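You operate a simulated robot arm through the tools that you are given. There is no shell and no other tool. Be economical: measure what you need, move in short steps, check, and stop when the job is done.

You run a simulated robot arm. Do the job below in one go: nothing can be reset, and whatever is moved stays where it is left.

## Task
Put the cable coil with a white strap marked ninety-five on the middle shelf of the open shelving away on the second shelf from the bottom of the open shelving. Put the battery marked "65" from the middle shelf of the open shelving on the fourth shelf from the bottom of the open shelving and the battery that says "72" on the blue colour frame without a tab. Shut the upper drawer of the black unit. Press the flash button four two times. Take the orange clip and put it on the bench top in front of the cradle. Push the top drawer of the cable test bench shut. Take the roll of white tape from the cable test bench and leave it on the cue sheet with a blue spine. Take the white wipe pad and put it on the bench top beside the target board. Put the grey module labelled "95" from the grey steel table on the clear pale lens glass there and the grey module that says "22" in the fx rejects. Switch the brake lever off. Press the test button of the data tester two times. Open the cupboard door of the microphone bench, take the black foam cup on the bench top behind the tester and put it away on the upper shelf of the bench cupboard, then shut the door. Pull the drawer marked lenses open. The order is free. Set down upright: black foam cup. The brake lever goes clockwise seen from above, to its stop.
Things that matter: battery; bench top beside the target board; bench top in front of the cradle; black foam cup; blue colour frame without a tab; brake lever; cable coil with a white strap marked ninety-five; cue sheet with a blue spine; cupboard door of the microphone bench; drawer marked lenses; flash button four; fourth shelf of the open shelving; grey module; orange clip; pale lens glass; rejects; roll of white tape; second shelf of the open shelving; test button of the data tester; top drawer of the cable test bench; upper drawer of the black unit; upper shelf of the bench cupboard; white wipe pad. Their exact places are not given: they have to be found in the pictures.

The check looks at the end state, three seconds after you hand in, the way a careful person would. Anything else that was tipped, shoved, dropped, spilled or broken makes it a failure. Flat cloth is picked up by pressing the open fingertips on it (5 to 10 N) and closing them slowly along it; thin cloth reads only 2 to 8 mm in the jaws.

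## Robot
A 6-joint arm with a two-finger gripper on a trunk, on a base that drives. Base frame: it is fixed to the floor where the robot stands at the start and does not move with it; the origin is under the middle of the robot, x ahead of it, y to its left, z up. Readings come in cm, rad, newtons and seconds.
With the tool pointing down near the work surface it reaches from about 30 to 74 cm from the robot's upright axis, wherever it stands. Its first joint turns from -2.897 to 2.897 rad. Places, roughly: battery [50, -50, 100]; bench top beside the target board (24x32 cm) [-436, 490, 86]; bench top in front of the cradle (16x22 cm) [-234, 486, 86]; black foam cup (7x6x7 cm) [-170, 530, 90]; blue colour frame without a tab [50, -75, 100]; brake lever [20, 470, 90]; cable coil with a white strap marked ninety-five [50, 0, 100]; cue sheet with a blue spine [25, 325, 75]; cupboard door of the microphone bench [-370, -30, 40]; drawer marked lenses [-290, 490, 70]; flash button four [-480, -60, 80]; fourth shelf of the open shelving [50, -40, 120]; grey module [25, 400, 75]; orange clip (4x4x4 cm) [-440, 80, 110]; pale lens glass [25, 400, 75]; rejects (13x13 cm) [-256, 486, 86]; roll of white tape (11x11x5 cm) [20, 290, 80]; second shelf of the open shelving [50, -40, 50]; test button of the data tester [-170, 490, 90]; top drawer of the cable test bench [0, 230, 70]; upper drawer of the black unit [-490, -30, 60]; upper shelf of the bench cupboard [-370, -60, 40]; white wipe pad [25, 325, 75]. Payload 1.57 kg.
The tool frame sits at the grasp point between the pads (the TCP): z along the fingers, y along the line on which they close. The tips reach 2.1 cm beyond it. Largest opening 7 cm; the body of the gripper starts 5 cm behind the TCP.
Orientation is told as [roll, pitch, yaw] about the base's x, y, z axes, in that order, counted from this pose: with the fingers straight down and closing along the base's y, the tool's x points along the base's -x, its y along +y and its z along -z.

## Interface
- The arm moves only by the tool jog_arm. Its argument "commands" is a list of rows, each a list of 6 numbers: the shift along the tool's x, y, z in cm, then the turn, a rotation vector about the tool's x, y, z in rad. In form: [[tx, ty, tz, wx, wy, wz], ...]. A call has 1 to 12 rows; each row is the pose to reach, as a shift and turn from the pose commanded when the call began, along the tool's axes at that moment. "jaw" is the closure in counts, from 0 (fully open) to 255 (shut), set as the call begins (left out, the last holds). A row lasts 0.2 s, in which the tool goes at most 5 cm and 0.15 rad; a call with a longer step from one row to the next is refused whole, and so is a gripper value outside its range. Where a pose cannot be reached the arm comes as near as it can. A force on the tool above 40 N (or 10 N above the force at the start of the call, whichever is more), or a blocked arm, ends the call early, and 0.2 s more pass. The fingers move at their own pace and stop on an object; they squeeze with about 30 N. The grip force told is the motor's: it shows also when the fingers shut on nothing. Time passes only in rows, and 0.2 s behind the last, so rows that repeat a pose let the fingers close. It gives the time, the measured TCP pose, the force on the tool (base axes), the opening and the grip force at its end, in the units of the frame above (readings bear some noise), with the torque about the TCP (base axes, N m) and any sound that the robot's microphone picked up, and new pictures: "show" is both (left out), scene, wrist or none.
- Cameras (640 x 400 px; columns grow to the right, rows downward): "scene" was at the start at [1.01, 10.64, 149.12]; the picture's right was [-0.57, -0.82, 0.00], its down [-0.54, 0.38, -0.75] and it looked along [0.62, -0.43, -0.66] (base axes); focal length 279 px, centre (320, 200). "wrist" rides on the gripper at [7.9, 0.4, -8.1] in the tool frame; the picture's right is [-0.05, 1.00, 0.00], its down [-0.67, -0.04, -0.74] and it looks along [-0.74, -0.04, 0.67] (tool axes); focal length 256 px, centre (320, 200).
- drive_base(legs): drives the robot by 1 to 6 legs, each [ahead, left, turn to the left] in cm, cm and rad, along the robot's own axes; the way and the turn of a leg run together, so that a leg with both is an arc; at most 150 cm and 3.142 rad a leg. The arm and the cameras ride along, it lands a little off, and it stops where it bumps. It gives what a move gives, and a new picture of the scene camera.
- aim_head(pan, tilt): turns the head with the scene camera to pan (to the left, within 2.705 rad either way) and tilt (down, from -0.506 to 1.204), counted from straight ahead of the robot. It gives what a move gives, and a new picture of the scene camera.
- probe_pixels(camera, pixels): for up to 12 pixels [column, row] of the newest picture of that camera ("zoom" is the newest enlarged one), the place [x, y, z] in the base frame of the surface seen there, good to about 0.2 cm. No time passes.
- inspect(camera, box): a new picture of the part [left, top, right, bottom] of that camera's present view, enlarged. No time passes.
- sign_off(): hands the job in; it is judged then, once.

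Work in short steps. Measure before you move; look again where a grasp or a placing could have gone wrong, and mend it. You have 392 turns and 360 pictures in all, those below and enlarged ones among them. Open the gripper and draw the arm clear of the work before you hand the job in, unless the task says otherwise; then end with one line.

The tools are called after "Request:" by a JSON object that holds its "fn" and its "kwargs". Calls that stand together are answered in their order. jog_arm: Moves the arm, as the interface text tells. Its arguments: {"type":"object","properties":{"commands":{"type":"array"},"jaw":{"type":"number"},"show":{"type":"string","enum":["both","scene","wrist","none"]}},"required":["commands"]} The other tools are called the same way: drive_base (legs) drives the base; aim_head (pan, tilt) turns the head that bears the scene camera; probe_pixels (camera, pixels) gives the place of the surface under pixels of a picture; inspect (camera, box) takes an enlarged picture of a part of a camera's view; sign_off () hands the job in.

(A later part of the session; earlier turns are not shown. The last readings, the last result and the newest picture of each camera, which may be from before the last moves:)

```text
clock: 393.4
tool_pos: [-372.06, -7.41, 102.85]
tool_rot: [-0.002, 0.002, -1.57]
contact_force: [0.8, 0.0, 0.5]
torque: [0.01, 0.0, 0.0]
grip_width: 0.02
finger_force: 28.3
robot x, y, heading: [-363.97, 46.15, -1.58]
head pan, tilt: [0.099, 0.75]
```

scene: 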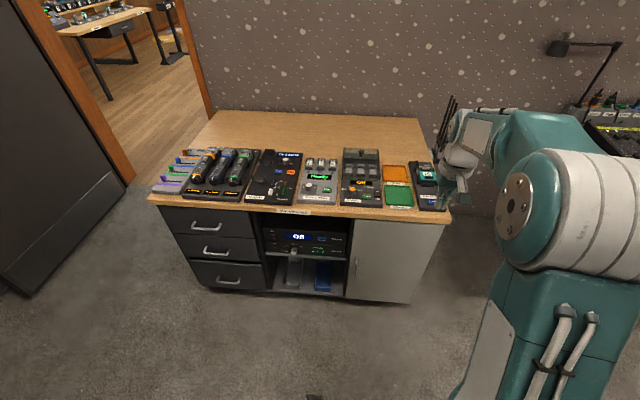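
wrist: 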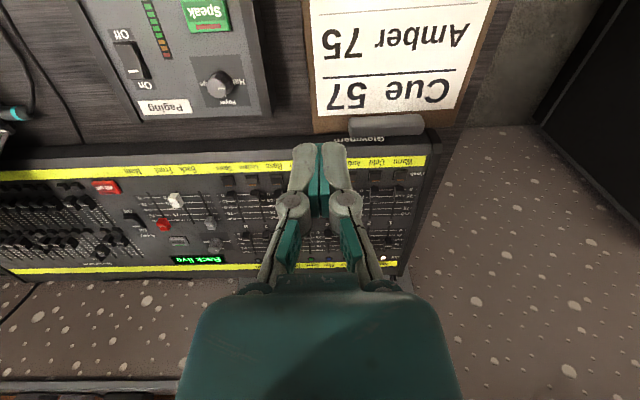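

The cupboard door's handle is at (355,265), hinge on the right. Enlarge and probe.

Request:
{"fn": "inspect", "kwargs": {"camera": "scene", "box": [330, 205, 450, 310]}}

Request:
{"fn": "probe_pixels", "kwargs": {"camera": "scene", "pixels": [[355, 262], [355, 272], [356, 256], [352, 240], [349, 285], [430, 235], [405, 300], [390, 250], [370, 265], [346, 295]]}}

```text
3.81 times, centred on (390, 258) of scene
```

zoom: 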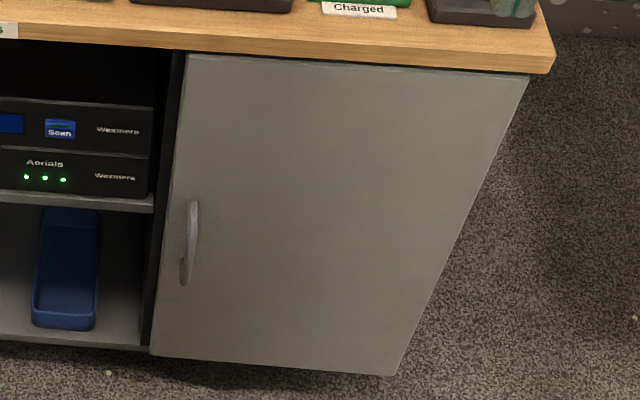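

```text
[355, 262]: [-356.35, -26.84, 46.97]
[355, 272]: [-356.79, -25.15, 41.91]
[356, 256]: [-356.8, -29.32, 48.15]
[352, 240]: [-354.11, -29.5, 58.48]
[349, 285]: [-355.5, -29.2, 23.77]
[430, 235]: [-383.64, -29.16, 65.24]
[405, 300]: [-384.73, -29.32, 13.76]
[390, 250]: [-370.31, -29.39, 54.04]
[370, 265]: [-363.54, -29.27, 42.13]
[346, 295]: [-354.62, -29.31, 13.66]
```

Handle: vertical bar at x −356.6, z 38–50, y ≈ −25.5; hinge at x ≈ −386. Shift left 14 and lower the tilted tool in front of the handle.

Request:
{"fn": "drive_base", "kwargs": {"legs": [[0, 14, 0]]}}

Request:
{"fn": "jog_arm", "kwargs": {"commands": [[-2, 0, 3, 0, -0.1, 0], [-4, 0, 7, 0, -0.2, 0], [-6, 0, 11, 0, -0.3, 0], [-8, 0, 15, 0, -0.4, 0], [-10, 0, 19, 0, -0.5, 0], [-10, 0, 23.5, 0, -0.6, 0], [-10, 0, 28, 0, -0.65, 0], [-10, 0, 32, 0, -0.7, 0]], "jaw": 0, "show": "wrist"}}

```text
clock: 394.7
tool_pos: [-358.46, -7.53, 102.83]
tool_rot: [0.002, 0.002, -1.573]
contact_force: [1.1, -1.0, -0.4]
torque: [0.02, 0.0, 0.04]
grip_width: 0.01
finger_force: 28.2
robot x, y, heading: [-350.21, 45.92, -1.578]
head pan, tilt: [0.099, 0.75]
```

scene: 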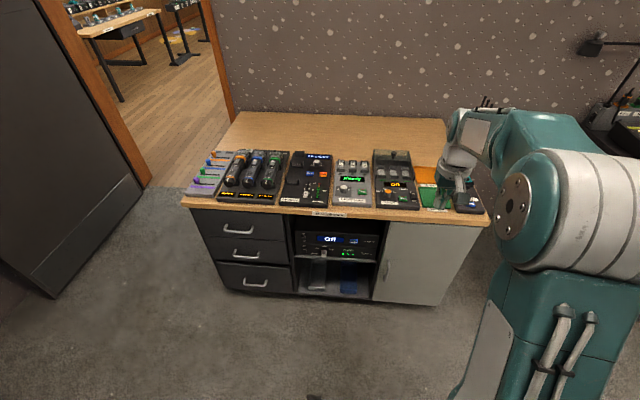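

```text
clock: 396.7
tool_pos: [-354.57, -15.66, 69.8]
tool_rot: [0.027, -0.616, -1.308]
contact_force: [-0.1, 1.0, -0.2]
torque: [0.01, -0.05, -0.03]
grip_width: 7.01
finger_force: 0.1
out of reach, approached as far as the arm can: row 6, 7
robot x, y, heading: [-350.14, 45.98, -1.574]
head pan, tilt: [0.099, 0.75]
stopped in row 8: the arm was blocked; the commanded pose is now the measured one
```

wrist: 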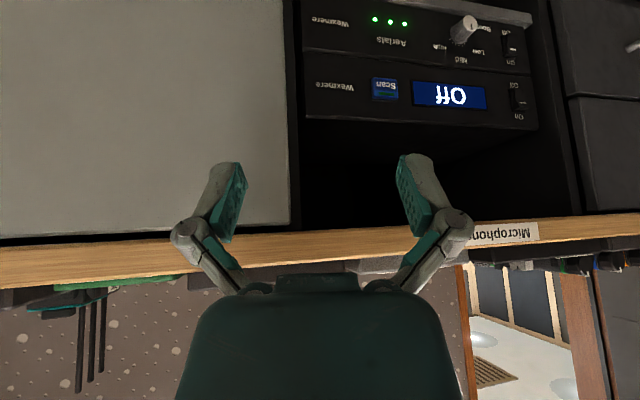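

The arm was blocked with yaw drift (short radius limit). Back the base 10 cm and re-orient at a larger radius.

Request:
{"fn": "drive_base", "kwargs": {"legs": [[-10, 0, 0]]}}

Request:
{"fn": "jog_arm", "kwargs": {"commands": [[-3, 0, -1, 0, 0, 0.08], [-6, 0, 0, 0, 0, 0.16], [-8, 0, 1, 0, 0, 0.2], [-8, 0, 1, 0, 0, 0.2]], "show": "scene"}}

```text
clock: 397.9
tool_pos: [-354.29, -5.86, 69.87]
tool_rot: [0.028, -0.616, -1.306]
contact_force: [-0.8, 0.2, -0.7]
torque: [0.0, 0.0, 0.0]
grip_width: 7.0
finger_force: 0.1
robot x, y, heading: [-349.88, 55.91, -1.574]
head pan, tilt: [0.099, 0.75]
```

scene: 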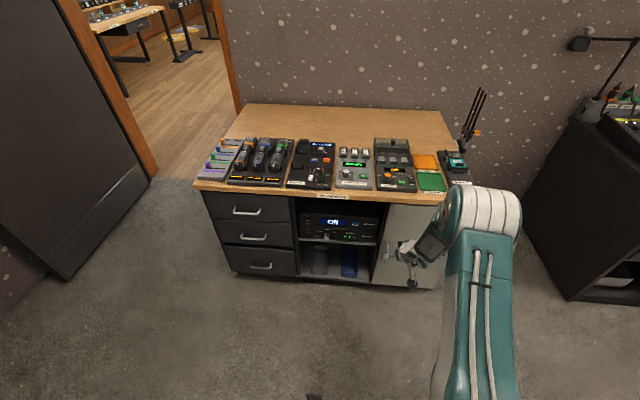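

```text
clock: 398.9
tool_pos: [-352.47, -12.59, 73.77]
tool_rot: [0.164, -0.597, -1.548]
contact_force: [0.4, -0.3, -0.5]
torque: [0.04, 0.04, 0.02]
grip_width: 6.97
finger_force: 0.1
robot x, y, heading: [-350.08, 56.04, -1.584]
head pan, tilt: [0.099, 0.75]
```

scene: 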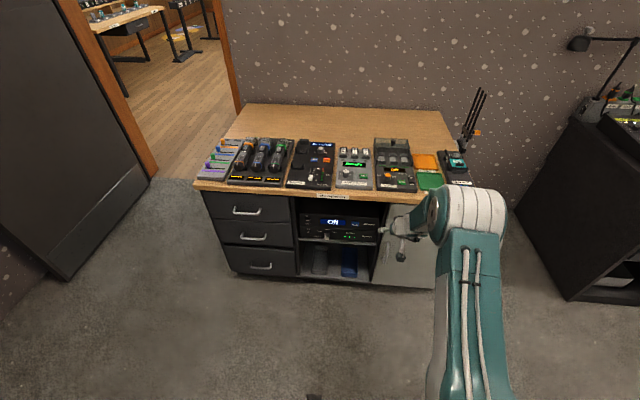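

Roll needs correcting. Lower toward the handle with more tilt, in steps.

Request:
{"fn": "jog_arm", "kwargs": {"commands": [[1, -0.5, 2.5, 0.08, 0, 0], [2, -1, 5, 0.16, -0.05, 0], [3, -2, 8, 0.16, -0.1, 0], [4.5, -3, 11, 0.16, -0.15, 0], [6, -4, 14, 0.16, -0.2, 0], [7.5, -4.1, 17, 0.16, -0.25, 0], [9, -4.1, 20, 0.16, -0.3, 0], [9.8, -4.1, 22, 0.16, -0.3, 0], [9.8, -4.1, 22, 0.16, -0.3, 0]], "show": "wrist"}}

```text
clock: 400.9
tool_pos: [-353.7, -17.68, 49.55]
tool_rot: [0.044, -0.894, -1.589]
contact_force: [0.2, -0.1, -0.2]
torque: [0.0, 0.01, 0.0]
grip_width: 6.99
finger_force: 0.1
out of reach, approached as far as the arm can: row 6, 7, 8, 9
robot x, y, heading: [-349.86, 56.25, -1.575]
head pan, tilt: [0.099, 0.75]
```

wrist: 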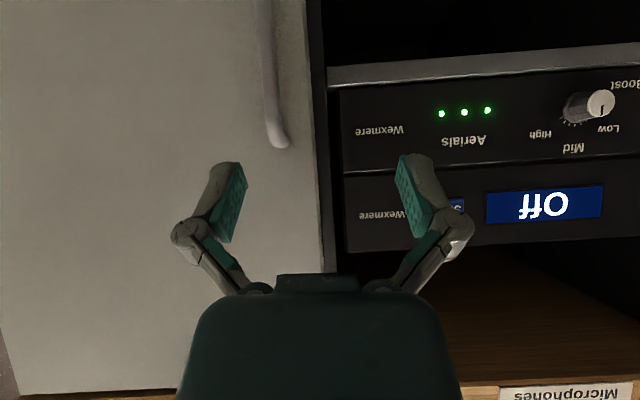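

The handle is at the left of the finger gap by ≈3 cm. Shift −x 3 cm and advance along the fingers.

Request:
{"fn": "jog_arm", "kwargs": {"commands": [[0, -1.5, 1, -0.02, 0, 0], [0, -2.9, 2.5, -0.044, 0, 0], [0, -2.9, 4.5, -0.044, 0, 0], [0, -2.9, 4.5, -0.044, 0, 0]], "show": "wrist"}}

```text
clock: 401.9
tool_pos: [-356.56, -19.92, 47.68]
tool_rot: [0.074, -0.895, -1.59]
contact_force: [-0.4, -0.1, -0.3]
torque: [-0.01, 0.0, 0.0]
grip_width: 7.02
finger_force: 0.0
out of reach, approached as far as the arm can: row 3, 4
robot x, y, heading: [-349.6, 56.38, -1.58]
head pan, tilt: [0.099, 0.75]
```

wrist: 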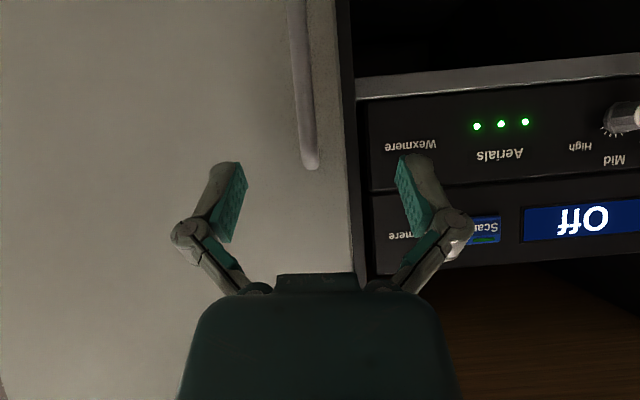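

At the reach limit; pull back 4 and lower 4 with the arm, then drive the base ahead.

Request:
{"fn": "jog_arm", "kwargs": {"commands": [[2, 0, 0, 0.03, 0, 0], [4, 0, 0, 0.07, 0, 0], [5.6, 0, 0, 0.07, 0, 0], [5.6, 0, 0, 0.07, 0, 0]], "show": "none"}}

Request:
{"fn": "drive_base", "kwargs": {"legs": [[5, 0, 0]]}}

Request:
{"fn": "jog_arm", "kwargs": {"commands": [[0, 0, 0, 0, 0, 0]], "show": "wrist"}}

```text
clock: 402.9
tool_pos: [-356.27, -16.33, 43.19]
tool_rot: [0.004, -0.897, -1.587]
contact_force: [0.2, 0.9, -0.6]
torque: [0.02, -0.01, -0.01]
grip_width: 7.04
finger_force: 0.0
robot x, y, heading: [-349.72, 56.3, -1.579]
head pan, tilt: [0.099, 0.75]
```

```text
clock: 403.8
tool_pos: [-356.2, -21.31, 43.28]
tool_rot: [0.006, -0.896, -1.588]
contact_force: [-0.1, -0.1, -0.4]
torque: [-0.04, 0.02, -0.05]
grip_width: 7.01
finger_force: 0.1
robot x, y, heading: [-350.12, 51.23, -1.576]
head pan, tilt: [0.099, 0.75]
```

scene: 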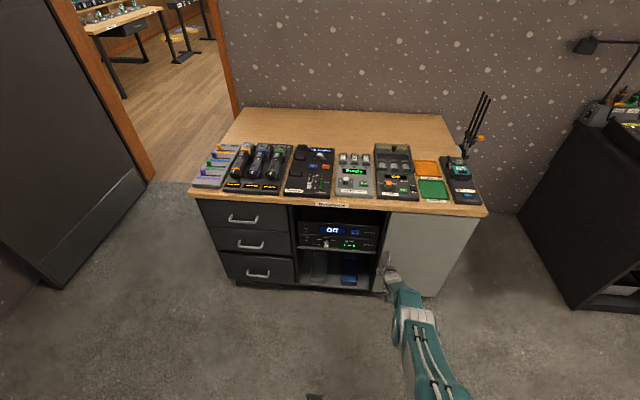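

```text
clock: 404.2
tool_pos: [-356.28, -21.29, 43.32]
tool_rot: [0.005, -0.895, -1.59]
contact_force: [0.4, 0.1, 0.7]
torque: [-0.02, -0.01, 0.01]
grip_width: 7.02
finger_force: 0.0
robot x, y, heading: [-349.91, 51.2, -1.578]
head pan, tilt: [0.099, 0.75]
```

wrist: 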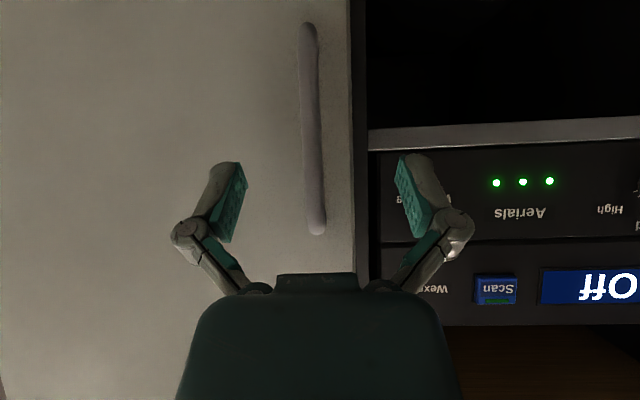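

Handle bar now between the fingers. Advance 3.5 cm horizontally and close.

Request:
{"fn": "jog_arm", "kwargs": {"commands": [[-0.75, 0, 0.9, 0, 0, 0], [-1.5, 0, 1.8, 0, 0, 0], [-2.19, 0, 2.73, 0, 0, 0], [-2.19, 0, 2.73, 0, 0, 0]], "show": "none"}}

Request:
{"fn": "jog_arm", "kwargs": {"commands": [[0, 0, 0, 0, 0, 0], [0, 0, 0, 0, 0, 0], [0, 0, 0, 0, 0, 0]], "jaw": 255, "show": "wrist"}}

```text
clock: 405.2
tool_pos: [-356.31, -22.24, 44.25]
tool_rot: [0.005, -0.895, -1.589]
contact_force: [-0.1, -0.1, 0.6]
torque: [0.03, 0.0, -0.03]
grip_width: 6.99
finger_force: 0.0
out of reach, approached as far as the arm can: row 1, 2, 3, 4
robot x, y, heading: [-349.9, 51.41, -1.578]
head pan, tilt: [0.099, 0.75]
```

```text
clock: 406.0
tool_pos: [-356.29, -22.26, 44.32]
tool_rot: [0.006, -0.897, -1.587]
contact_force: [0.3, -0.3, -0.3]
torque: [0.0, -0.03, 0.0]
grip_width: 0.01
finger_force: 28.6
robot x, y, heading: [-349.87, 50.85, -1.578]
head pan, tilt: [0.099, 0.75]
```

wrist: 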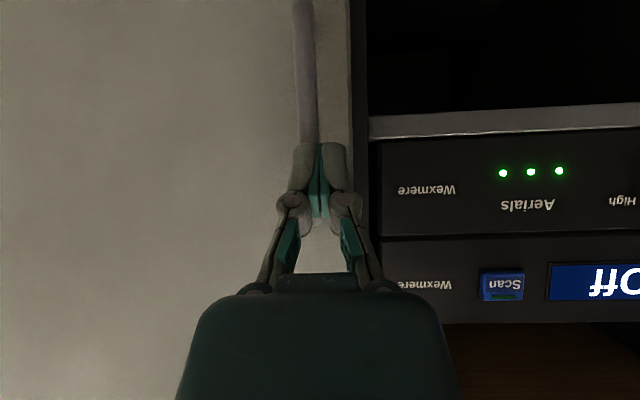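

Out of arm reach by ~3 cm. Reopen, drive the base ahead 3, then close.

Request:
{"fn": "jog_arm", "kwargs": {"commands": [[0, 0, 0, 0, 0, 0], [0, 0, 0, 0, 0, 0]], "jaw": 0, "show": "none"}}

Request:
{"fn": "drive_base", "kwargs": {"legs": [[3, 0, 0]]}}

Request:
{"fn": "jog_arm", "kwargs": {"commands": [[0, 0, 0, 0, 0, 0], [0, 0, 0, 0, 0, 0], [0, 0, 0, 0, 0, 0]], "jaw": 255, "show": "wrist"}}

```text
clock: 406.6
tool_pos: [-356.14, -22.22, 44.2]
tool_rot: [0.005, -0.897, -1.588]
contact_force: [0.3, -0.4, 0.2]
torque: [0.02, 0.03, -0.01]
grip_width: 6.99
finger_force: 0.0
robot x, y, heading: [-349.6, 51.42, -1.578]
head pan, tilt: [0.099, 0.75]
```

```text
clock: 407.4
tool_pos: [-356.31, -25.2, 44.21]
tool_rot: [0.006, -0.896, -1.588]
contact_force: [-0.1, -0.1, -0.3]
torque: [0.01, -0.01, 0.02]
grip_width: 6.99
finger_force: 0.3
robot x, y, heading: [-349.67, 48.19, -1.576]
head pan, tilt: [0.099, 0.75]
```

scene: 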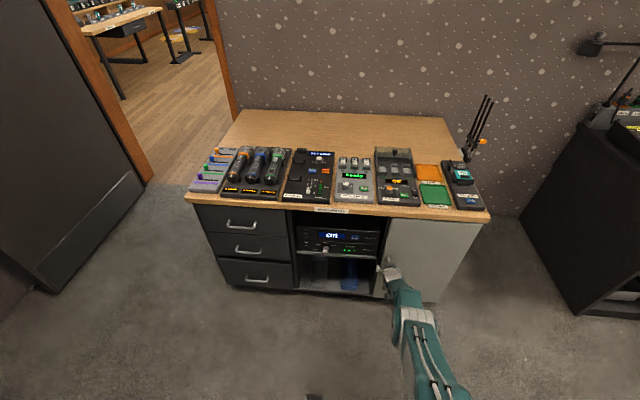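

```text
clock: 408.4
tool_pos: [-356.89, -25.2, 44.27]
tool_rot: [0.003, -0.898, -1.597]
contact_force: [-9.9, 0.2, -1.7]
torque: [-0.44, 0.1, -0.05]
grip_width: 1.14
finger_force: 31.7
robot x, y, heading: [-349.67, 48.03, -1.58]
head pan, tilt: [0.099, 0.75]
stopped in row 3: the force on the tool passed its limit at 41 N (the readings are from after the stop); the commanded pose is now the measured one
```

wrist: 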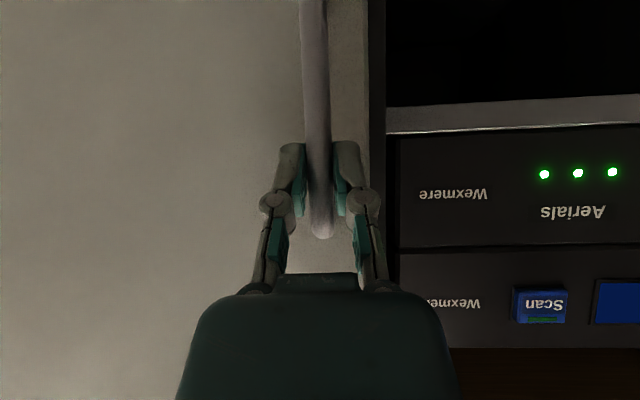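

Handle gripped (1.14 cm). Pull along the door's arc.

Request:
{"fn": "jog_arm", "kwargs": {"commands": [[0.9, -0.2, -1.1, 0, 0, 0], [1.83, -0.46, -2.29, 0, 0, 0], [2.7, -0.8, -3.4, 0, 0, 0], [3.6, -1.23, -4.5, 0, 0, 0], [4.5, -1.75, -5.6, 0, 0, 0], [5.36, -2.3, -6.7, 0, 0, 0], [6.2, -2.95, -7.7, 0, 0, 0], [7, -3.6, -8.7, 0, 0, 0]], "show": "both"}}

```text
clock: 409.5
tool_pos: [-357.96, -20.1, 44.23]
tool_rot: [0.012, -0.897, -1.58]
contact_force: [8.1, 3.3, 5.5]
torque: [0.6, 0.14, 0.04]
grip_width: 1.17
finger_force: 31.9
out of reach, approached as far as the arm can: row 3, 4, 5
robot x, y, heading: [-349.51, 48.12, -1.579]
head pan, tilt: [0.099, 0.75]
stopped in row 5: the force on the tool passed its limit at 54 N (the readings are from after the stop); the commanded pose is now the measured one
```

scene: 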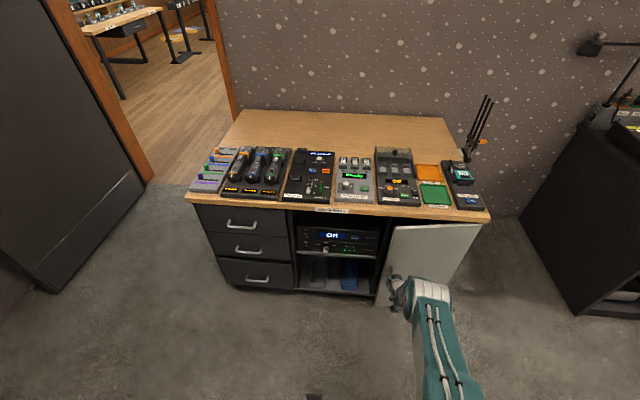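
wrist: 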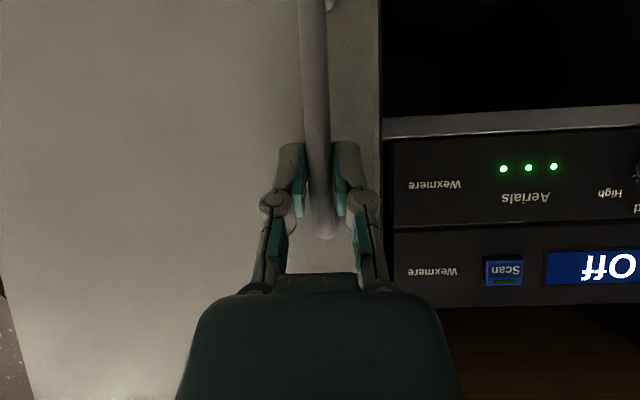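

The door is opening; the arm is at its short-radius limit, so pull with the base: back and slightly right.

Request:
{"fn": "drive_base", "kwargs": {"legs": [[-4, -1, 0], [-4, -2, 0]]}}

```text
clock: 410.8
tool_pos: [-360.32, -14.03, 44.35]
tool_rot: [0.012, -0.897, -1.596]
contact_force: [-0.4, -0.9, -4.8]
torque: [-0.09, 0.37, -0.11]
grip_width: 1.17
finger_force: 32.3
robot x, y, heading: [-351.1, 54.22, -1.578]
head pan, tilt: [0.099, 0.75]
stopped in leg 2: the force on the tool passed its limit at 45 N (the readings are from after the stop); the commanded pose is now the measured one
```

scene: 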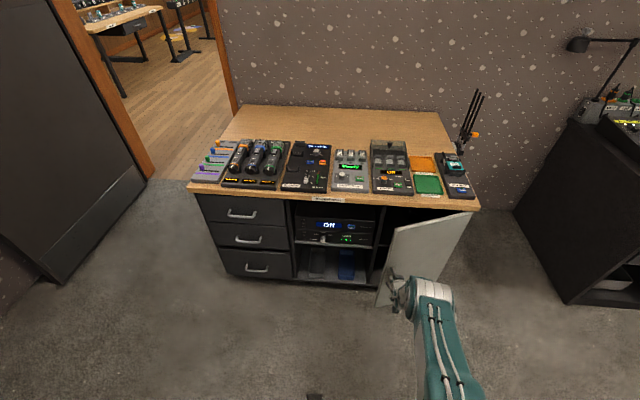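

Door ≈0.45 rad open. Continue along the tangent: back 4, right 3.

Request:
{"fn": "drive_base", "kwargs": {"legs": [[-3, -2, 0], [-3, -2.5, 0], [-2, -2.5, 0]]}}

```text
clock: 412.6
tool_pos: [-367.26, -6.35, 44.41]
tool_rot: [0.008, -0.899, -1.597]
contact_force: [-9.2, -10.2, -21.2]
torque: [0.0, 0.27, 0.03]
grip_width: 1.11
finger_force: 31.8
robot x, y, heading: [-357.76, 61.98, -1.576]
head pan, tilt: [0.099, 0.75]
```

scene: 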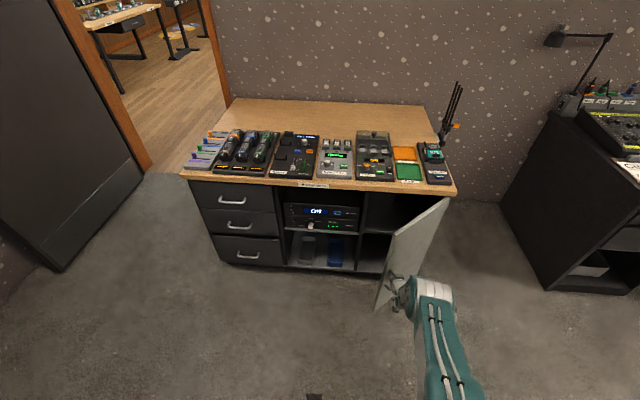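

Open ≈0.77 rad. Keep going along the arc.

Request:
{"fn": "drive_base", "kwargs": {"legs": [[-2, -2.5, 0], [-1.5, -3, 0], [-1, -3, 0]]}}

```text
clock: 414.3
tool_pos: [-375.5, -1.7, 44.53]
tool_rot: [0.009, -0.9, -1.599]
contact_force: [-8.0, -16.8, -30.0]
torque: [-0.06, 0.46, -0.11]
grip_width: 1.12
finger_force: 31.9
robot x, y, heading: [-366.14, 66.27, -1.576]
head pan, tilt: [0.099, 0.75]
```

scene: 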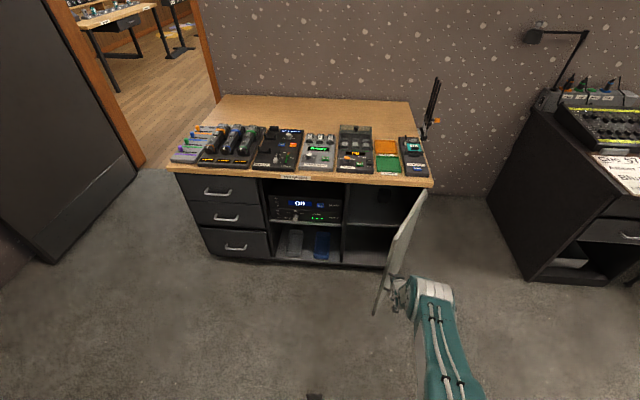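

Door about 65° open. Release the handle and retract.

Request:
{"fn": "jog_arm", "kwargs": {"commands": [[0, 0, 0, 0, 0, 0], [0, 0, 0, 0, 0, 0]], "jaw": 0, "show": "none"}}

Request:
{"fn": "drive_base", "kwargs": {"legs": [[-12, 0, 0]]}}

Request:
{"fn": "jog_arm", "kwargs": {"commands": [[0, 0, -2, 0, 0, 0]], "show": "wrist"}}

```text
clock: 414.9
tool_pos: [-375.55, -1.61, 44.69]
tool_rot: [0.014, -0.903, -1.604]
contact_force: [0.1, 0.9, -0.3]
torque: [-0.02, -0.05, 0.01]
grip_width: 7.0
finger_force: 0.1
robot x, y, heading: [-366.5, 66.52, -1.578]
head pan, tilt: [0.099, 0.75]
```

```text
clock: 416.1
tool_pos: [-375.56, 10.15, 44.65]
tool_rot: [0.014, -0.902, -1.603]
contact_force: [0.1, -0.3, 0.4]
torque: [0.01, 0.01, 0.02]
grip_width: 7.01
finger_force: 0.2
robot x, y, heading: [-366.42, 78.09, -1.582]
head pan, tilt: [0.099, 0.75]
```

scene: 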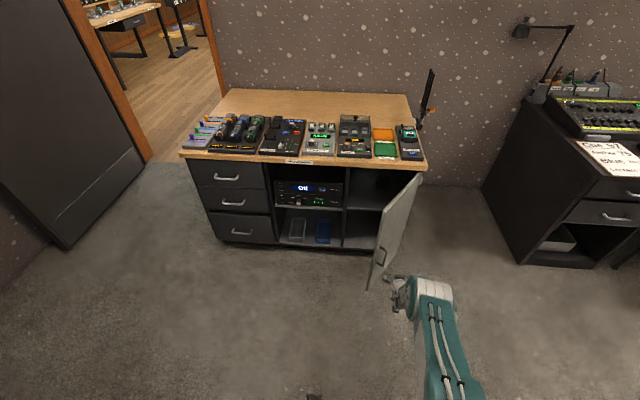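

```text
clock: 416.6
tool_pos: [-376.16, 11.72, 45.82]
tool_rot: [0.016, -0.901, -1.595]
contact_force: [0.5, -1.2, 0.2]
torque: [0.01, -0.01, 0.0]
grip_width: 7.0
finger_force: 0.1
out of reach, approached as far as the arm can: row 1
robot x, y, heading: [-365.93, 78.67, -1.579]
head pan, tilt: [0.099, 0.75]
```

wrist: 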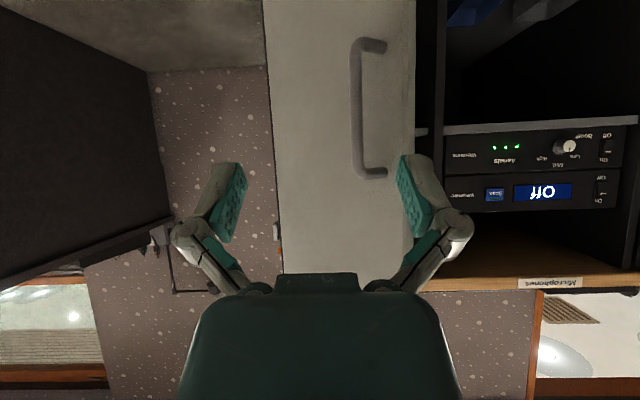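

Door at ~63°. To open it wider: go round to its inner side and push it with closed fingers toward −x.

Request:
{"fn": "drive_base", "kwargs": {"legs": [[0, 17, 0], [20, 0, 0], [0, -10, 0]]}}

Request:
{"fn": "jog_arm", "kwargs": {"commands": [[0, 0, 0, 0, 0, 0], [0, 0, 0, 0, 0, 0]], "jaw": 255, "show": "wrist"}}

```text
clock: 420.0
tool_pos: [-368.24, -8.59, 46.08]
tool_rot: [0.003, -0.904, -1.583]
contact_force: [0.8, 0.6, 0.2]
torque: [0.04, 0.03, 0.01]
grip_width: 7.0
finger_force: 0.0
robot x, y, heading: [-359.03, 58.17, -1.574]
head pan, tilt: [0.099, 0.75]
```

scene: 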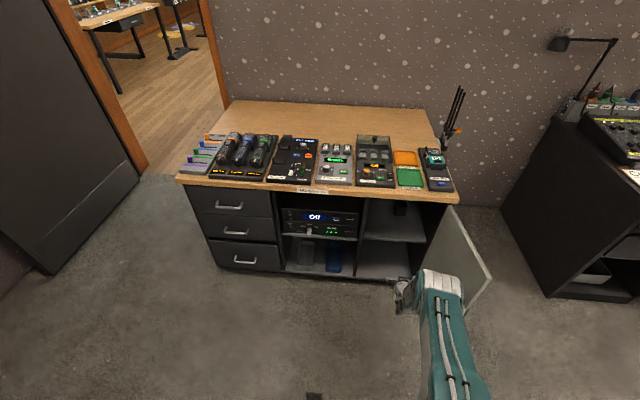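

```text
clock: 420.6
tool_pos: [-367.87, -8.47, 46.15]
tool_rot: [0.011, -0.902, -1.586]
contact_force: [0.7, -0.5, 0.9]
torque: [0.0, 0.03, -0.02]
grip_width: 0.0
finger_force: 28.9
robot x, y, heading: [-358.46, 58.51, -1.576]
head pan, tilt: [0.099, 0.75]
```

wrist: 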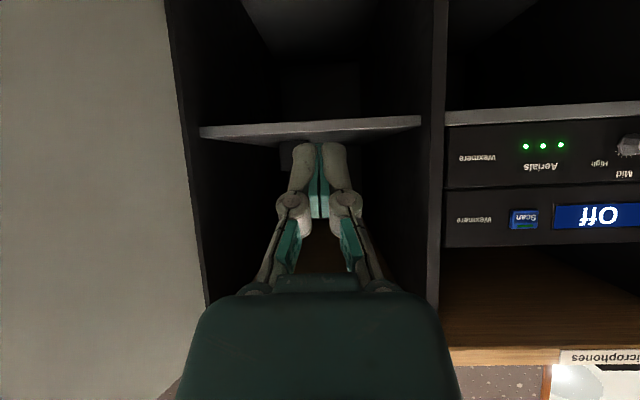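

The door has swung wide open (≈120°) and the cupboard's upper shelf is visible, with something on it. Probe the interior.

Request:
{"fn": "probe_pixels", "kwargs": {"camera": "wrist", "pixels": [[250, 128], [400, 122], [300, 155], [292, 160], [180, 100], [435, 60], [240, 180], [380, 180], [320, 128]]}}

Request:
{"fn": "inspect", "kwargs": {"camera": "scene", "box": [350, 180, 510, 320]}}

Request:
{"fn": "inspect", "kwargs": {"camera": "wrist", "box": [180, 80, 460, 260]}}

```text
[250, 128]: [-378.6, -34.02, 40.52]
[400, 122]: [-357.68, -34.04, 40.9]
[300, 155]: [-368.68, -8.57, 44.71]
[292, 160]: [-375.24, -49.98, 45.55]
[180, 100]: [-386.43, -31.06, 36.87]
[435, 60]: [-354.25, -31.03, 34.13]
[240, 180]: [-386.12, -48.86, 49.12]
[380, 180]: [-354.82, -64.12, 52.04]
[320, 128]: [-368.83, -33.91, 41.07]
```

```text
2.86 times, centred on (430, 250) of scene
```

zoom: 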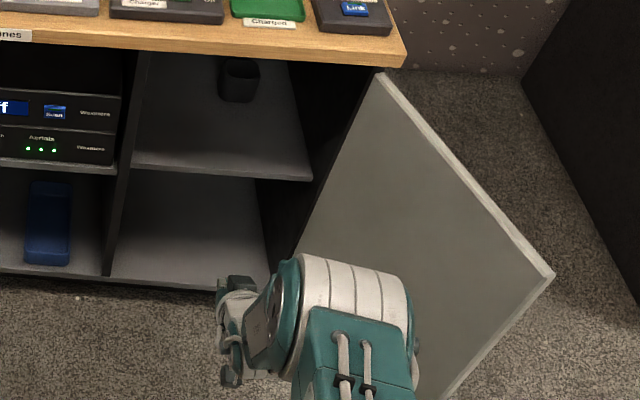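

```text
2.22 times, centred on (320, 170) of wrist
```

zoom: 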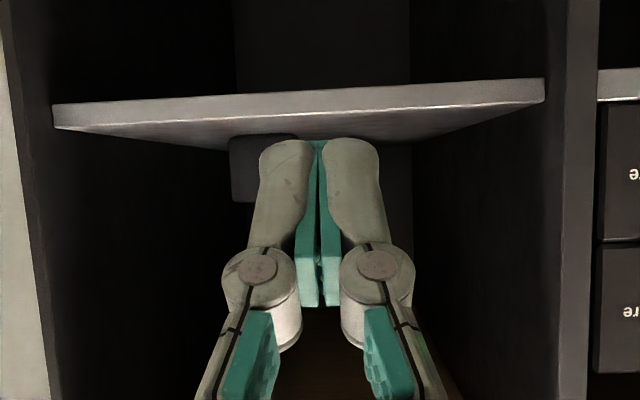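

Upper shelf top ≈ z 41.5, front edge y −34; another cup is at the back-left, so ours goes to x ≈ −362. Now back out, raise and fold the arm.

Request:
{"fn": "drive_base", "kwargs": {"legs": [[-20, 0, 0]]}}

Request:
{"fn": "jog_arm", "kwargs": {"commands": [[-3, 0, -3, 0, 0.05, 0], [-6, 0, -6, 0, 0.1, 0], [-9, 0, -9, 0, 0.15, 0], [-12, 0, -12, 0, 0.2, 0], [-14, 0, -16, 0, 0.25, 0], [-16, 0, -20, 0, 0.3, 0], [-18, 0, -24, 0, 0.35, 0], [-20, 0, -28, 0, 0.4, 0], [-22, 0, -32, 0, 0.45, 0], [-23, 0, -36, 0, 0.5, 0]], "show": "none"}}

```text
clock: 422.2
tool_pos: [-368.97, 11.39, 45.91]
tool_rot: [0.023, -0.902, -1.6]
contact_force: [0.4, -0.6, 0.5]
torque: [0.0, 0.02, 0.02]
grip_width: 0.0
finger_force: 28.9
robot x, y, heading: [-358.77, 77.85, -1.579]
head pan, tilt: [0.099, 0.75]
```

scene: 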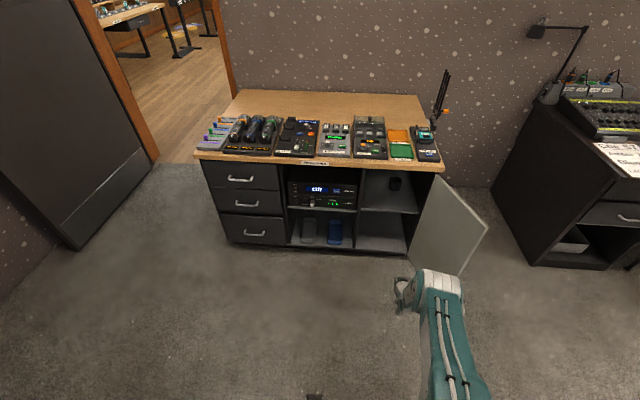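

```text
clock: 424.4
tool_pos: [-369.16, 25.17, 86.23]
tool_rot: [0.059, -0.41, -1.66]
contact_force: [-2.6, 1.9, -1.3]
torque: [-0.15, -0.14, 0.13]
grip_width: 0.01
finger_force: 28.6
robot x, y, heading: [-358.83, 78.06, -1.578]
head pan, tilt: [0.099, 0.75]
```

Continue folding to z ≈ 106 at a short radius.

Request:
{"fn": "jog_arm", "kwargs": {"commands": [[0.6, 0, -4.5, 0.01, 0.08, 0.02], [1.2, 0, -9, 0.02, 0.16, 0.04], [1.8, 0, -13.5, 0.04, 0.24, 0.06], [2.4, 0, -18, 0.05, 0.32, 0.08], [3, 0, -22.5, 0.06, 0.41, 0.08]], "show": "none"}}

Request:
{"fn": "drive_base", "kwargs": {"legs": [[40, 0, 0], [0, -70, 0]]}}

Request:
{"fn": "aim_head", "kwargs": {"pan": -1.6, "tilt": 0.7}}

```text
clock: 425.6
tool_pos: [-369.47, 37.46, 105.73]
tool_rot: [-0.03, 0.007, -1.673]
contact_force: [-0.5, -0.5, -0.3]
torque: [0.01, 0.03, -0.04]
grip_width: 0.02
finger_force: 28.6
robot x, y, heading: [-358.57, 77.65, -1.581]
head pan, tilt: [0.099, 0.75]
```

```text
clock: 431.5
tool_pos: [-439.56, -2.6, 105.75]
tool_rot: [-0.029, 0.005, -1.656]
contact_force: [-0.4, -0.3, -0.8]
torque: [0.0, 0.03, 0.03]
grip_width: 0.0
finger_force: 28.7
robot x, y, heading: [-429.61, 38.17, -1.563]
head pan, tilt: [0.099, 0.75]
```

scene: 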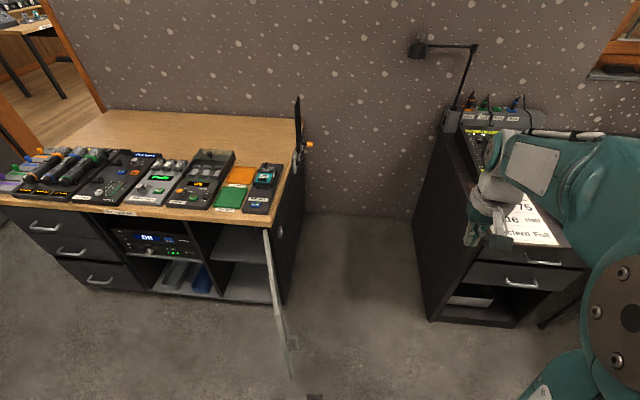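

```text
clock: 433.2
tool_pos: [-439.79, -2.7, 105.74]
tool_rot: [-0.029, 0.004, -1.654]
contact_force: [0.0, 0.1, -0.6]
torque: [-0.01, -0.02, 0.0]
grip_width: 0.0
finger_force: 29.1
robot x, y, heading: [-430.09, 38.25, -1.564]
head pan, tilt: [-1.6, 0.7]
```

scene: 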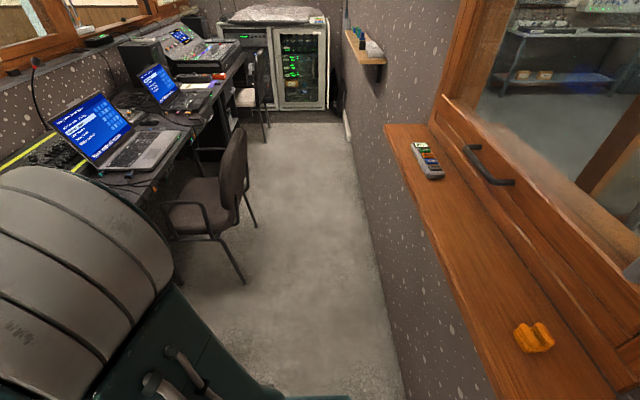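

The clip is on the sill at (535,337). Probe it, raise the tool, move to y 18 and turn around.

Request:
{"fn": "probe_pixels", "kwargs": {"camera": "scene", "pixels": [[535, 335], [520, 335], [550, 340], [530, 325], [515, 350], [430, 175], [480, 320], [390, 140], [420, 130], [495, 395], [540, 325]]}}

Request:
{"fn": "inspect", "kwargs": {"camera": "scene", "box": [480, 300, 600, 380]}}

Request:
{"fn": "jog_arm", "kwargs": {"commands": [[0, 0, -4, 0, 0, 0], [0, 0, -8, 0, 0, 0], [0, 0, -12, 0, 0, 0]], "show": "none"}}

Request:
{"fn": "drive_base", "kwargs": {"legs": [[22, 0, 0], [0, 0, 1.571], [0, 0, 1.571]]}}

```text
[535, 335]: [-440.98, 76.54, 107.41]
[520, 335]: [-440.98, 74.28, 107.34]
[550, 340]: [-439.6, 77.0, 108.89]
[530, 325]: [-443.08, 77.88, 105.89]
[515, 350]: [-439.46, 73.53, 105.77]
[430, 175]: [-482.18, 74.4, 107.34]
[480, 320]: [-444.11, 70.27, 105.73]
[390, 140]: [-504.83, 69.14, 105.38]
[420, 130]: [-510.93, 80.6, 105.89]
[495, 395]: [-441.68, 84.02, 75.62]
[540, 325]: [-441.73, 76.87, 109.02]
```

```text
5.00 times, centred on (540, 340) of scene
```

zoom: 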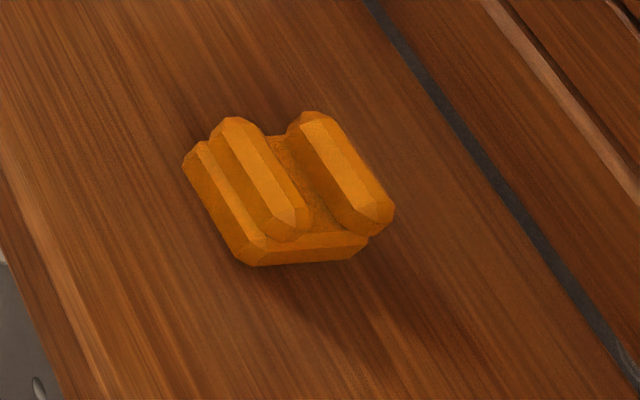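

```text
clock: 434.1
tool_pos: [-439.37, -2.63, 117.72]
tool_rot: [-0.028, 0.007, -1.655]
contact_force: [-0.8, -0.2, 0.5]
torque: [-0.01, -0.02, -0.02]
grip_width: 0.0
finger_force: 29.3
robot x, y, heading: [-429.76, 37.81, -1.565]
head pan, tilt: [-1.6, 0.7]
```

```text
clock: 443.5
tool_pos: [-421.59, 56.86, 117.76]
tool_rot: [-0.026, 0.005, 1.52]
contact_force: [-0.1, 0.1, 0.4]
torque: [-0.02, 0.0, -0.03]
grip_width: 0.0
finger_force: 28.2
robot x, y, heading: [-429.54, 15.81, 1.613]
head pan, tilt: [-1.6, 0.7]
```

scene: 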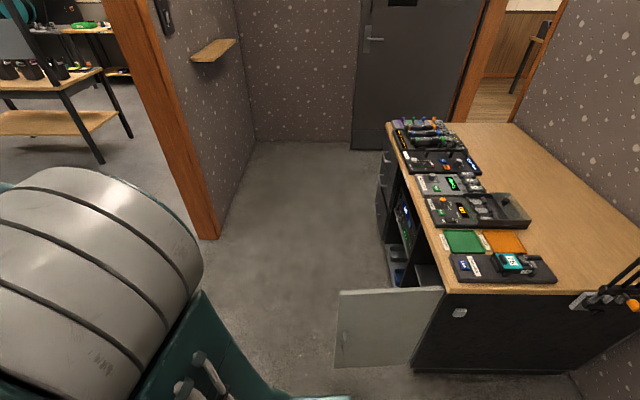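

Turned around. Move the tool toward the clip for a wrist view.

Request:
{"fn": "jog_arm", "kwargs": {"commands": [[-1, 4.8, 0, -0.01, 0, -0.02], [-2, 9.6, 0, -0.026, 0, -0.05], [-3, 14.4, 0, -0.026, 0, -0.05], [-4, 19.2, 0, -0.026, 0, -0.05], [-4, 19.2, 0, -0.026, 0, -0.05]], "jaw": 0, "show": "wrist"}}

Request:
{"fn": "aim_head", "kwargs": {"pan": 0.0, "tilt": 0.6}}

```text
clock: 444.7
tool_pos: [-440.39, 62.04, 117.33]
tool_rot: [-0.003, 0.007, 1.569]
contact_force: [0.1, -0.8, 0.2]
torque: [-0.01, -0.03, 0.01]
grip_width: 6.99
finger_force: 0.1
robot x, y, heading: [-429.52, 15.99, 1.615]
head pan, tilt: [-1.6, 0.7]
```

wrist: 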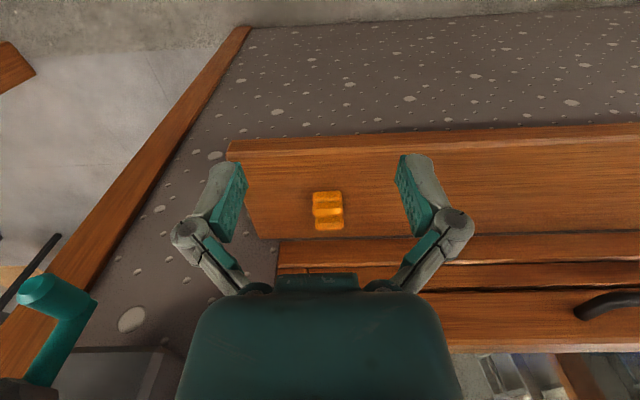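

```text
clock: 446.3
tool_pos: [-440.49, 62.05, 117.34]
tool_rot: [-0.005, 0.009, 1.569]
contact_force: [0.5, -0.4, 0.5]
torque: [-0.01, 0.05, -0.01]
grip_width: 6.99
finger_force: 0.0
robot x, y, heading: [-429.58, 15.75, 1.611]
head pan, tilt: [0.0, 0.6]
```

scene: 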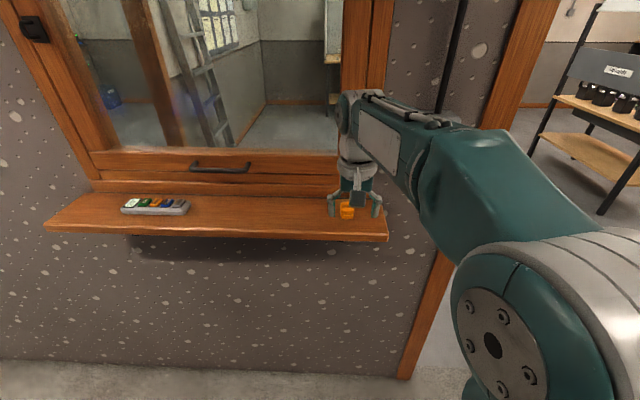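

The clip is right below, at wrist (327,210). Measure it.

Request:
{"fn": "probe_pixels", "kwargs": {"camera": "wrist", "pixels": [[314, 198], [342, 196], [316, 226], [344, 224], [328, 196], [328, 222], [328, 208], [60, 300], [400, 250], [330, 250]]}}

Request:
{"fn": "inspect", "kwargs": {"camera": "wrist", "box": [290, 180, 370, 240]}}

```text
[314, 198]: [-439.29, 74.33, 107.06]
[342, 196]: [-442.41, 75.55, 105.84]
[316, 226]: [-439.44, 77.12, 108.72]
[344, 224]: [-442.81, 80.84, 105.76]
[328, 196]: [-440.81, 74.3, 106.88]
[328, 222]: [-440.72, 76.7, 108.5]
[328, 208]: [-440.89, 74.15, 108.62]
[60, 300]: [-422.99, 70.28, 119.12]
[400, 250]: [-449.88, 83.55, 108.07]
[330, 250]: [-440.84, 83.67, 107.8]
```

```text
6.67 times, centred on (330, 210) of wrist
```

zoom: 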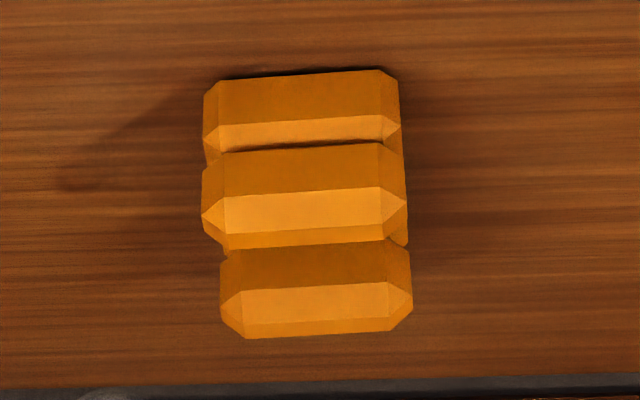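

Clip centre [-440.8,75.7], top 109. Move over it and descend.

Request:
{"fn": "jog_arm", "kwargs": {"commands": [[-4.5, 0.2, 0, 0, 0, 0], [-9, 0.4, 0, 0, 0, 0], [-13.6, 0.4, 0, 0, 0, 0], [-13.6, 0.4, 4.5, 0, 0, 0], [-13.6, 0.4, 9, 0, 0, 0], [-13.6, 0.4, 9, 0, 0, 0]], "show": "wrist"}}

```text
clock: 447.2
tool_pos: [-440.95, 74.78, 117.13]
tool_rot: [-0.003, 0.012, 1.57]
contact_force: [0.7, -17.0, -1.3]
torque: [1.54, 0.08, -0.04]
grip_width: 7.03
finger_force: 0.1
robot x, y, heading: [-429.78, 15.79, 1.615]
head pan, tilt: [0.0, 0.6]
stopped in row 4: the force on the tool passed its limit at 90 N (the readings are from after the stop); the commanded pose is now the measured one
```

wrist: 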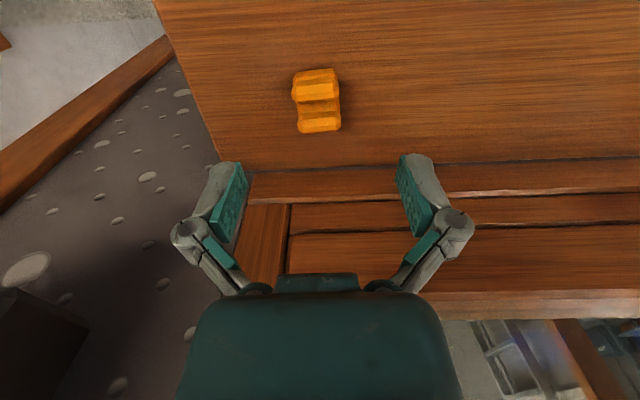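

The wrist touched the window frame. Back off 5 cm and tilt forward 0.6.

Request:
{"fn": "jog_arm", "kwargs": {"commands": [[3, 0, 0, 0, 0, 0], [6, 0, -1, 0, -0.12, 0], [8, 0, -1, 0, -0.25, 0], [8, 0, -1, 0, -0.38, 0], [8, 0, -1, 0, -0.5, 0], [8, 0, -1, 0, -0.6, 0], [8, 0, -1, 0, -0.6, 0]], "show": "wrist"}}

```text
clock: 448.8
tool_pos: [-440.91, 67.01, 117.95]
tool_rot: [-0.003, -0.589, 1.57]
contact_force: [-0.5, -0.4, -0.1]
torque: [0.0, 0.03, -0.01]
grip_width: 7.0
finger_force: 0.1
robot x, y, heading: [-429.65, 16.04, 1.615]
head pan, tilt: [0.0, 0.6]
```

wrist: 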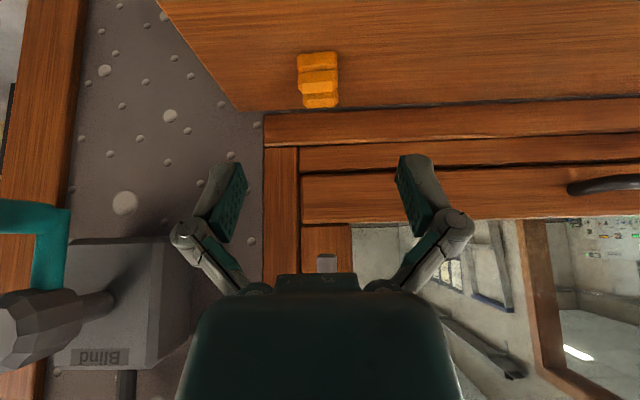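

Clip unmoved. Approach along the tilted fingers and straddle it.

Request:
{"fn": "jog_arm", "kwargs": {"commands": [[-0.5, 0, 4, 0, 0, 0], [-0.9, 0, 8, 0, 0, 0], [-1.34, 0, 10.5, 0, 0, 0], [-1.34, 0, 12.3, 0, 0, 0], [-1.34, 0, 12.3, 0, 0, 0]], "show": "wrist"}}

```text
clock: 450.0
tool_pos: [-440.88, 74.93, 108.54]
tool_rot: [-0.003, -0.585, 1.571]
contact_force: [0.4, 0.4, 0.5]
torque: [0.01, 0.01, 0.02]
grip_width: 7.02
finger_force: 0.1
robot x, y, heading: [-430.02, 16.2, 1.614]
head pan, tilt: [0.0, 0.6]
```

wrist: 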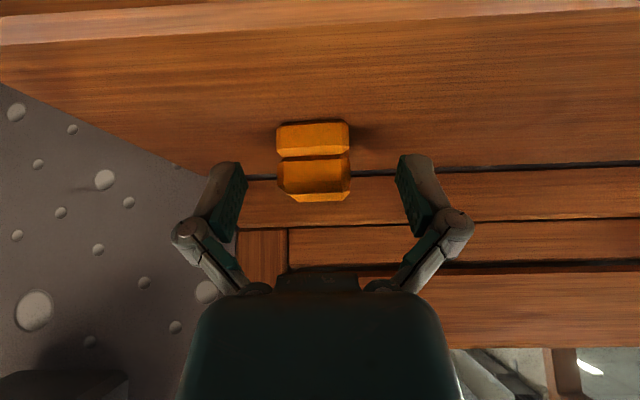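

Between the fingers. Close and lift slowly.

Request:
{"fn": "jog_arm", "kwargs": {"commands": [[0, 0, 0, 0, 0, 0], [0, 0, 0, 0, 0, 0], [0, 0, 0, 0, 0, 0], [0, 0, 0, 0, 0, 0]], "jaw": 255, "show": "none"}}

Request:
{"fn": "jog_arm", "kwargs": {"commands": [[0, 0, -0.4, 0, 0, 0], [0, 0, -1, 0, 0, 0], [0.2, 0, -2, 0, 0, 0], [0.5, 0, -3.5, 0, 0, 0], [1, 0, -5, 0, 0, 0], [2, 0, -7, 0, 0, 0]], "show": "wrist"}}

```text
clock: 451.0
tool_pos: [-440.94, 74.96, 108.71]
tool_rot: [-0.001, -0.593, 1.571]
contact_force: [-0.1, 1.2, 16.9]
torque: [0.17, 0.01, 0.05]
grip_width: 3.1
finger_force: 30.0
robot x, y, heading: [-429.57, 15.59, 1.609]
head pan, tilt: [0.0, 0.6]
```

```text
clock: 452.4
tool_pos: [-440.88, 69.16, 113.19]
tool_rot: [-0.002, -0.588, 1.571]
contact_force: [-0.2, 0.2, -0.4]
torque: [-0.02, -0.02, -0.02]
grip_width: 3.06
finger_force: 30.0
robot x, y, heading: [-429.86, 16.08, 1.61]
head pan, tilt: [0.0, 0.6]
```

wrist: 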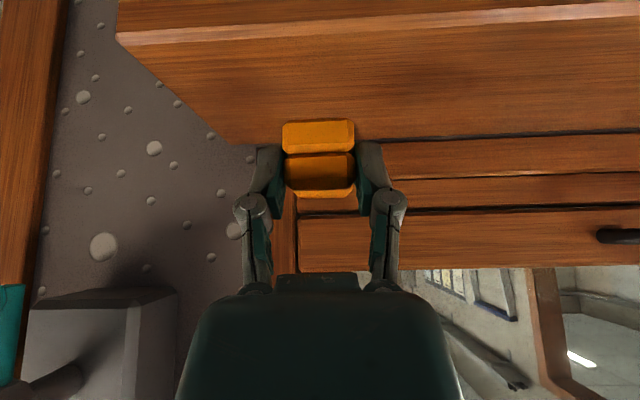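

Clip held. Fold the arm in, turn to face +x, and route to the doorway avoiding the open cupboard door.

Request:
{"fn": "jog_arm", "kwargs": {"commands": [[2, 0, -2.5, 0, 0.1, 0], [4, 0, -5, 0, 0.2, 0], [6, 0, -7.5, 0, 0.3, 0], [7, 0, -9, 0, 0.4, 0], [7, 0, -9, 0, 0.5, 0], [7, 0, -9, 0, 0.59, 0]], "show": "none"}}

Request:
{"fn": "drive_base", "kwargs": {"legs": [[0, 0, -1.61], [0, 24, 0], [75, 0, 0], [0, 0, 1.571]]}}

```text
clock: 453.8
tool_pos: [-441.09, 58.53, 116.92]
tool_rot: [-0.004, 0.005, 1.569]
contact_force: [0.2, 1.2, 0.2]
torque: [0.04, 0.03, 0.01]
grip_width: 3.11
finger_force: 29.9
robot x, y, heading: [-430.01, 16.19, 1.613]
head pan, tilt: [0.0, 0.6]
```

```text
clock: 466.9
tool_pos: [-365.73, 83.09, 116.95]
tool_rot: [-0.003, 0.002, 1.528]
contact_force: [0.5, -0.6, 0.7]
torque: [0.0, -0.03, 0.0]
grip_width: 3.13
finger_force: 29.9
robot x, y, heading: [-356.16, 40.32, 1.573]
head pan, tilt: [0.0, 0.6]
```

scene: 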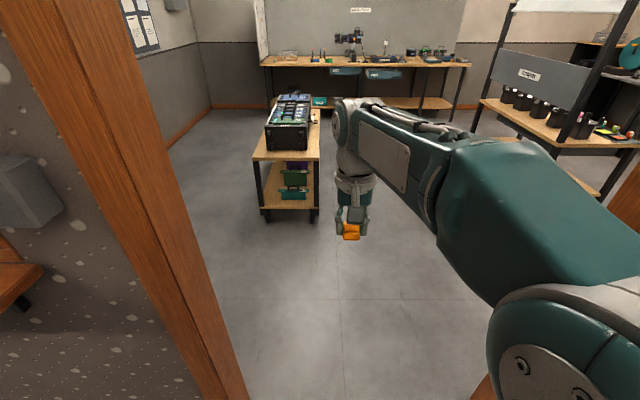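

Through the door and right of the cart: ahead 105, right 24, ahead 145 and 95, then right to x ≈ −240.

Request:
{"fn": "drive_base", "kwargs": {"legs": [[105, 0, 0], [0, -24, 0], [145, 0, 0], [104, 0, 0], [0, -90, 0]]}}

Request:
{"fn": "aim_head", "kwargs": {"pan": 0.0, "tilt": 0.6}}

```text
clock: 489.9
tool_pos: [-254.83, 441.67, 116.85]
tool_rot: [-0.004, 0.003, 1.534]
contact_force: [0.6, -0.2, 0.4]
torque: [0.01, -0.02, 0.02]
grip_width: 3.1
finger_force: 29.9
robot x, y, heading: [-244.91, 398.88, 1.581]
head pan, tilt: [0.0, 0.6]
```

scene: 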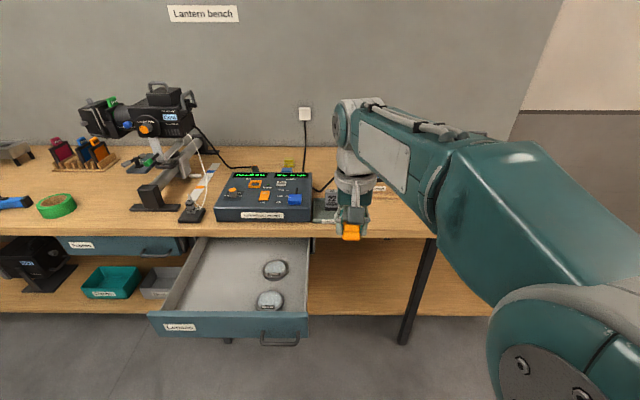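

```text
clock: 490.6
tool_pos: [-254.73, 441.71, 116.86]
tool_rot: [-0.005, 0.004, 1.532]
contact_force: [0.6, 0.0, -0.4]
torque: [0.02, -0.02, 0.02]
grip_width: 3.09
finger_force: 30.1
robot x, y, heading: [-244.78, 399.15, 1.576]
head pan, tilt: [0.0, 0.6]
```

scene: 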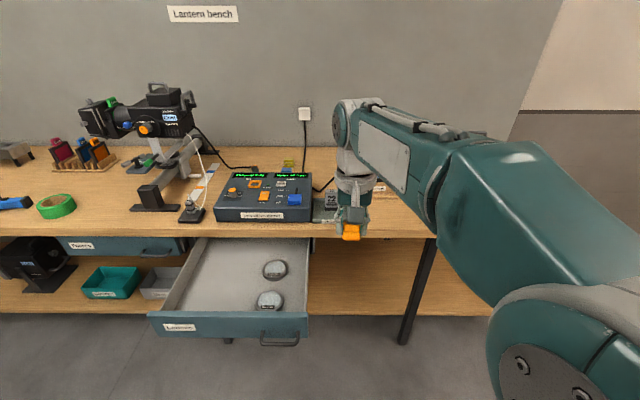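

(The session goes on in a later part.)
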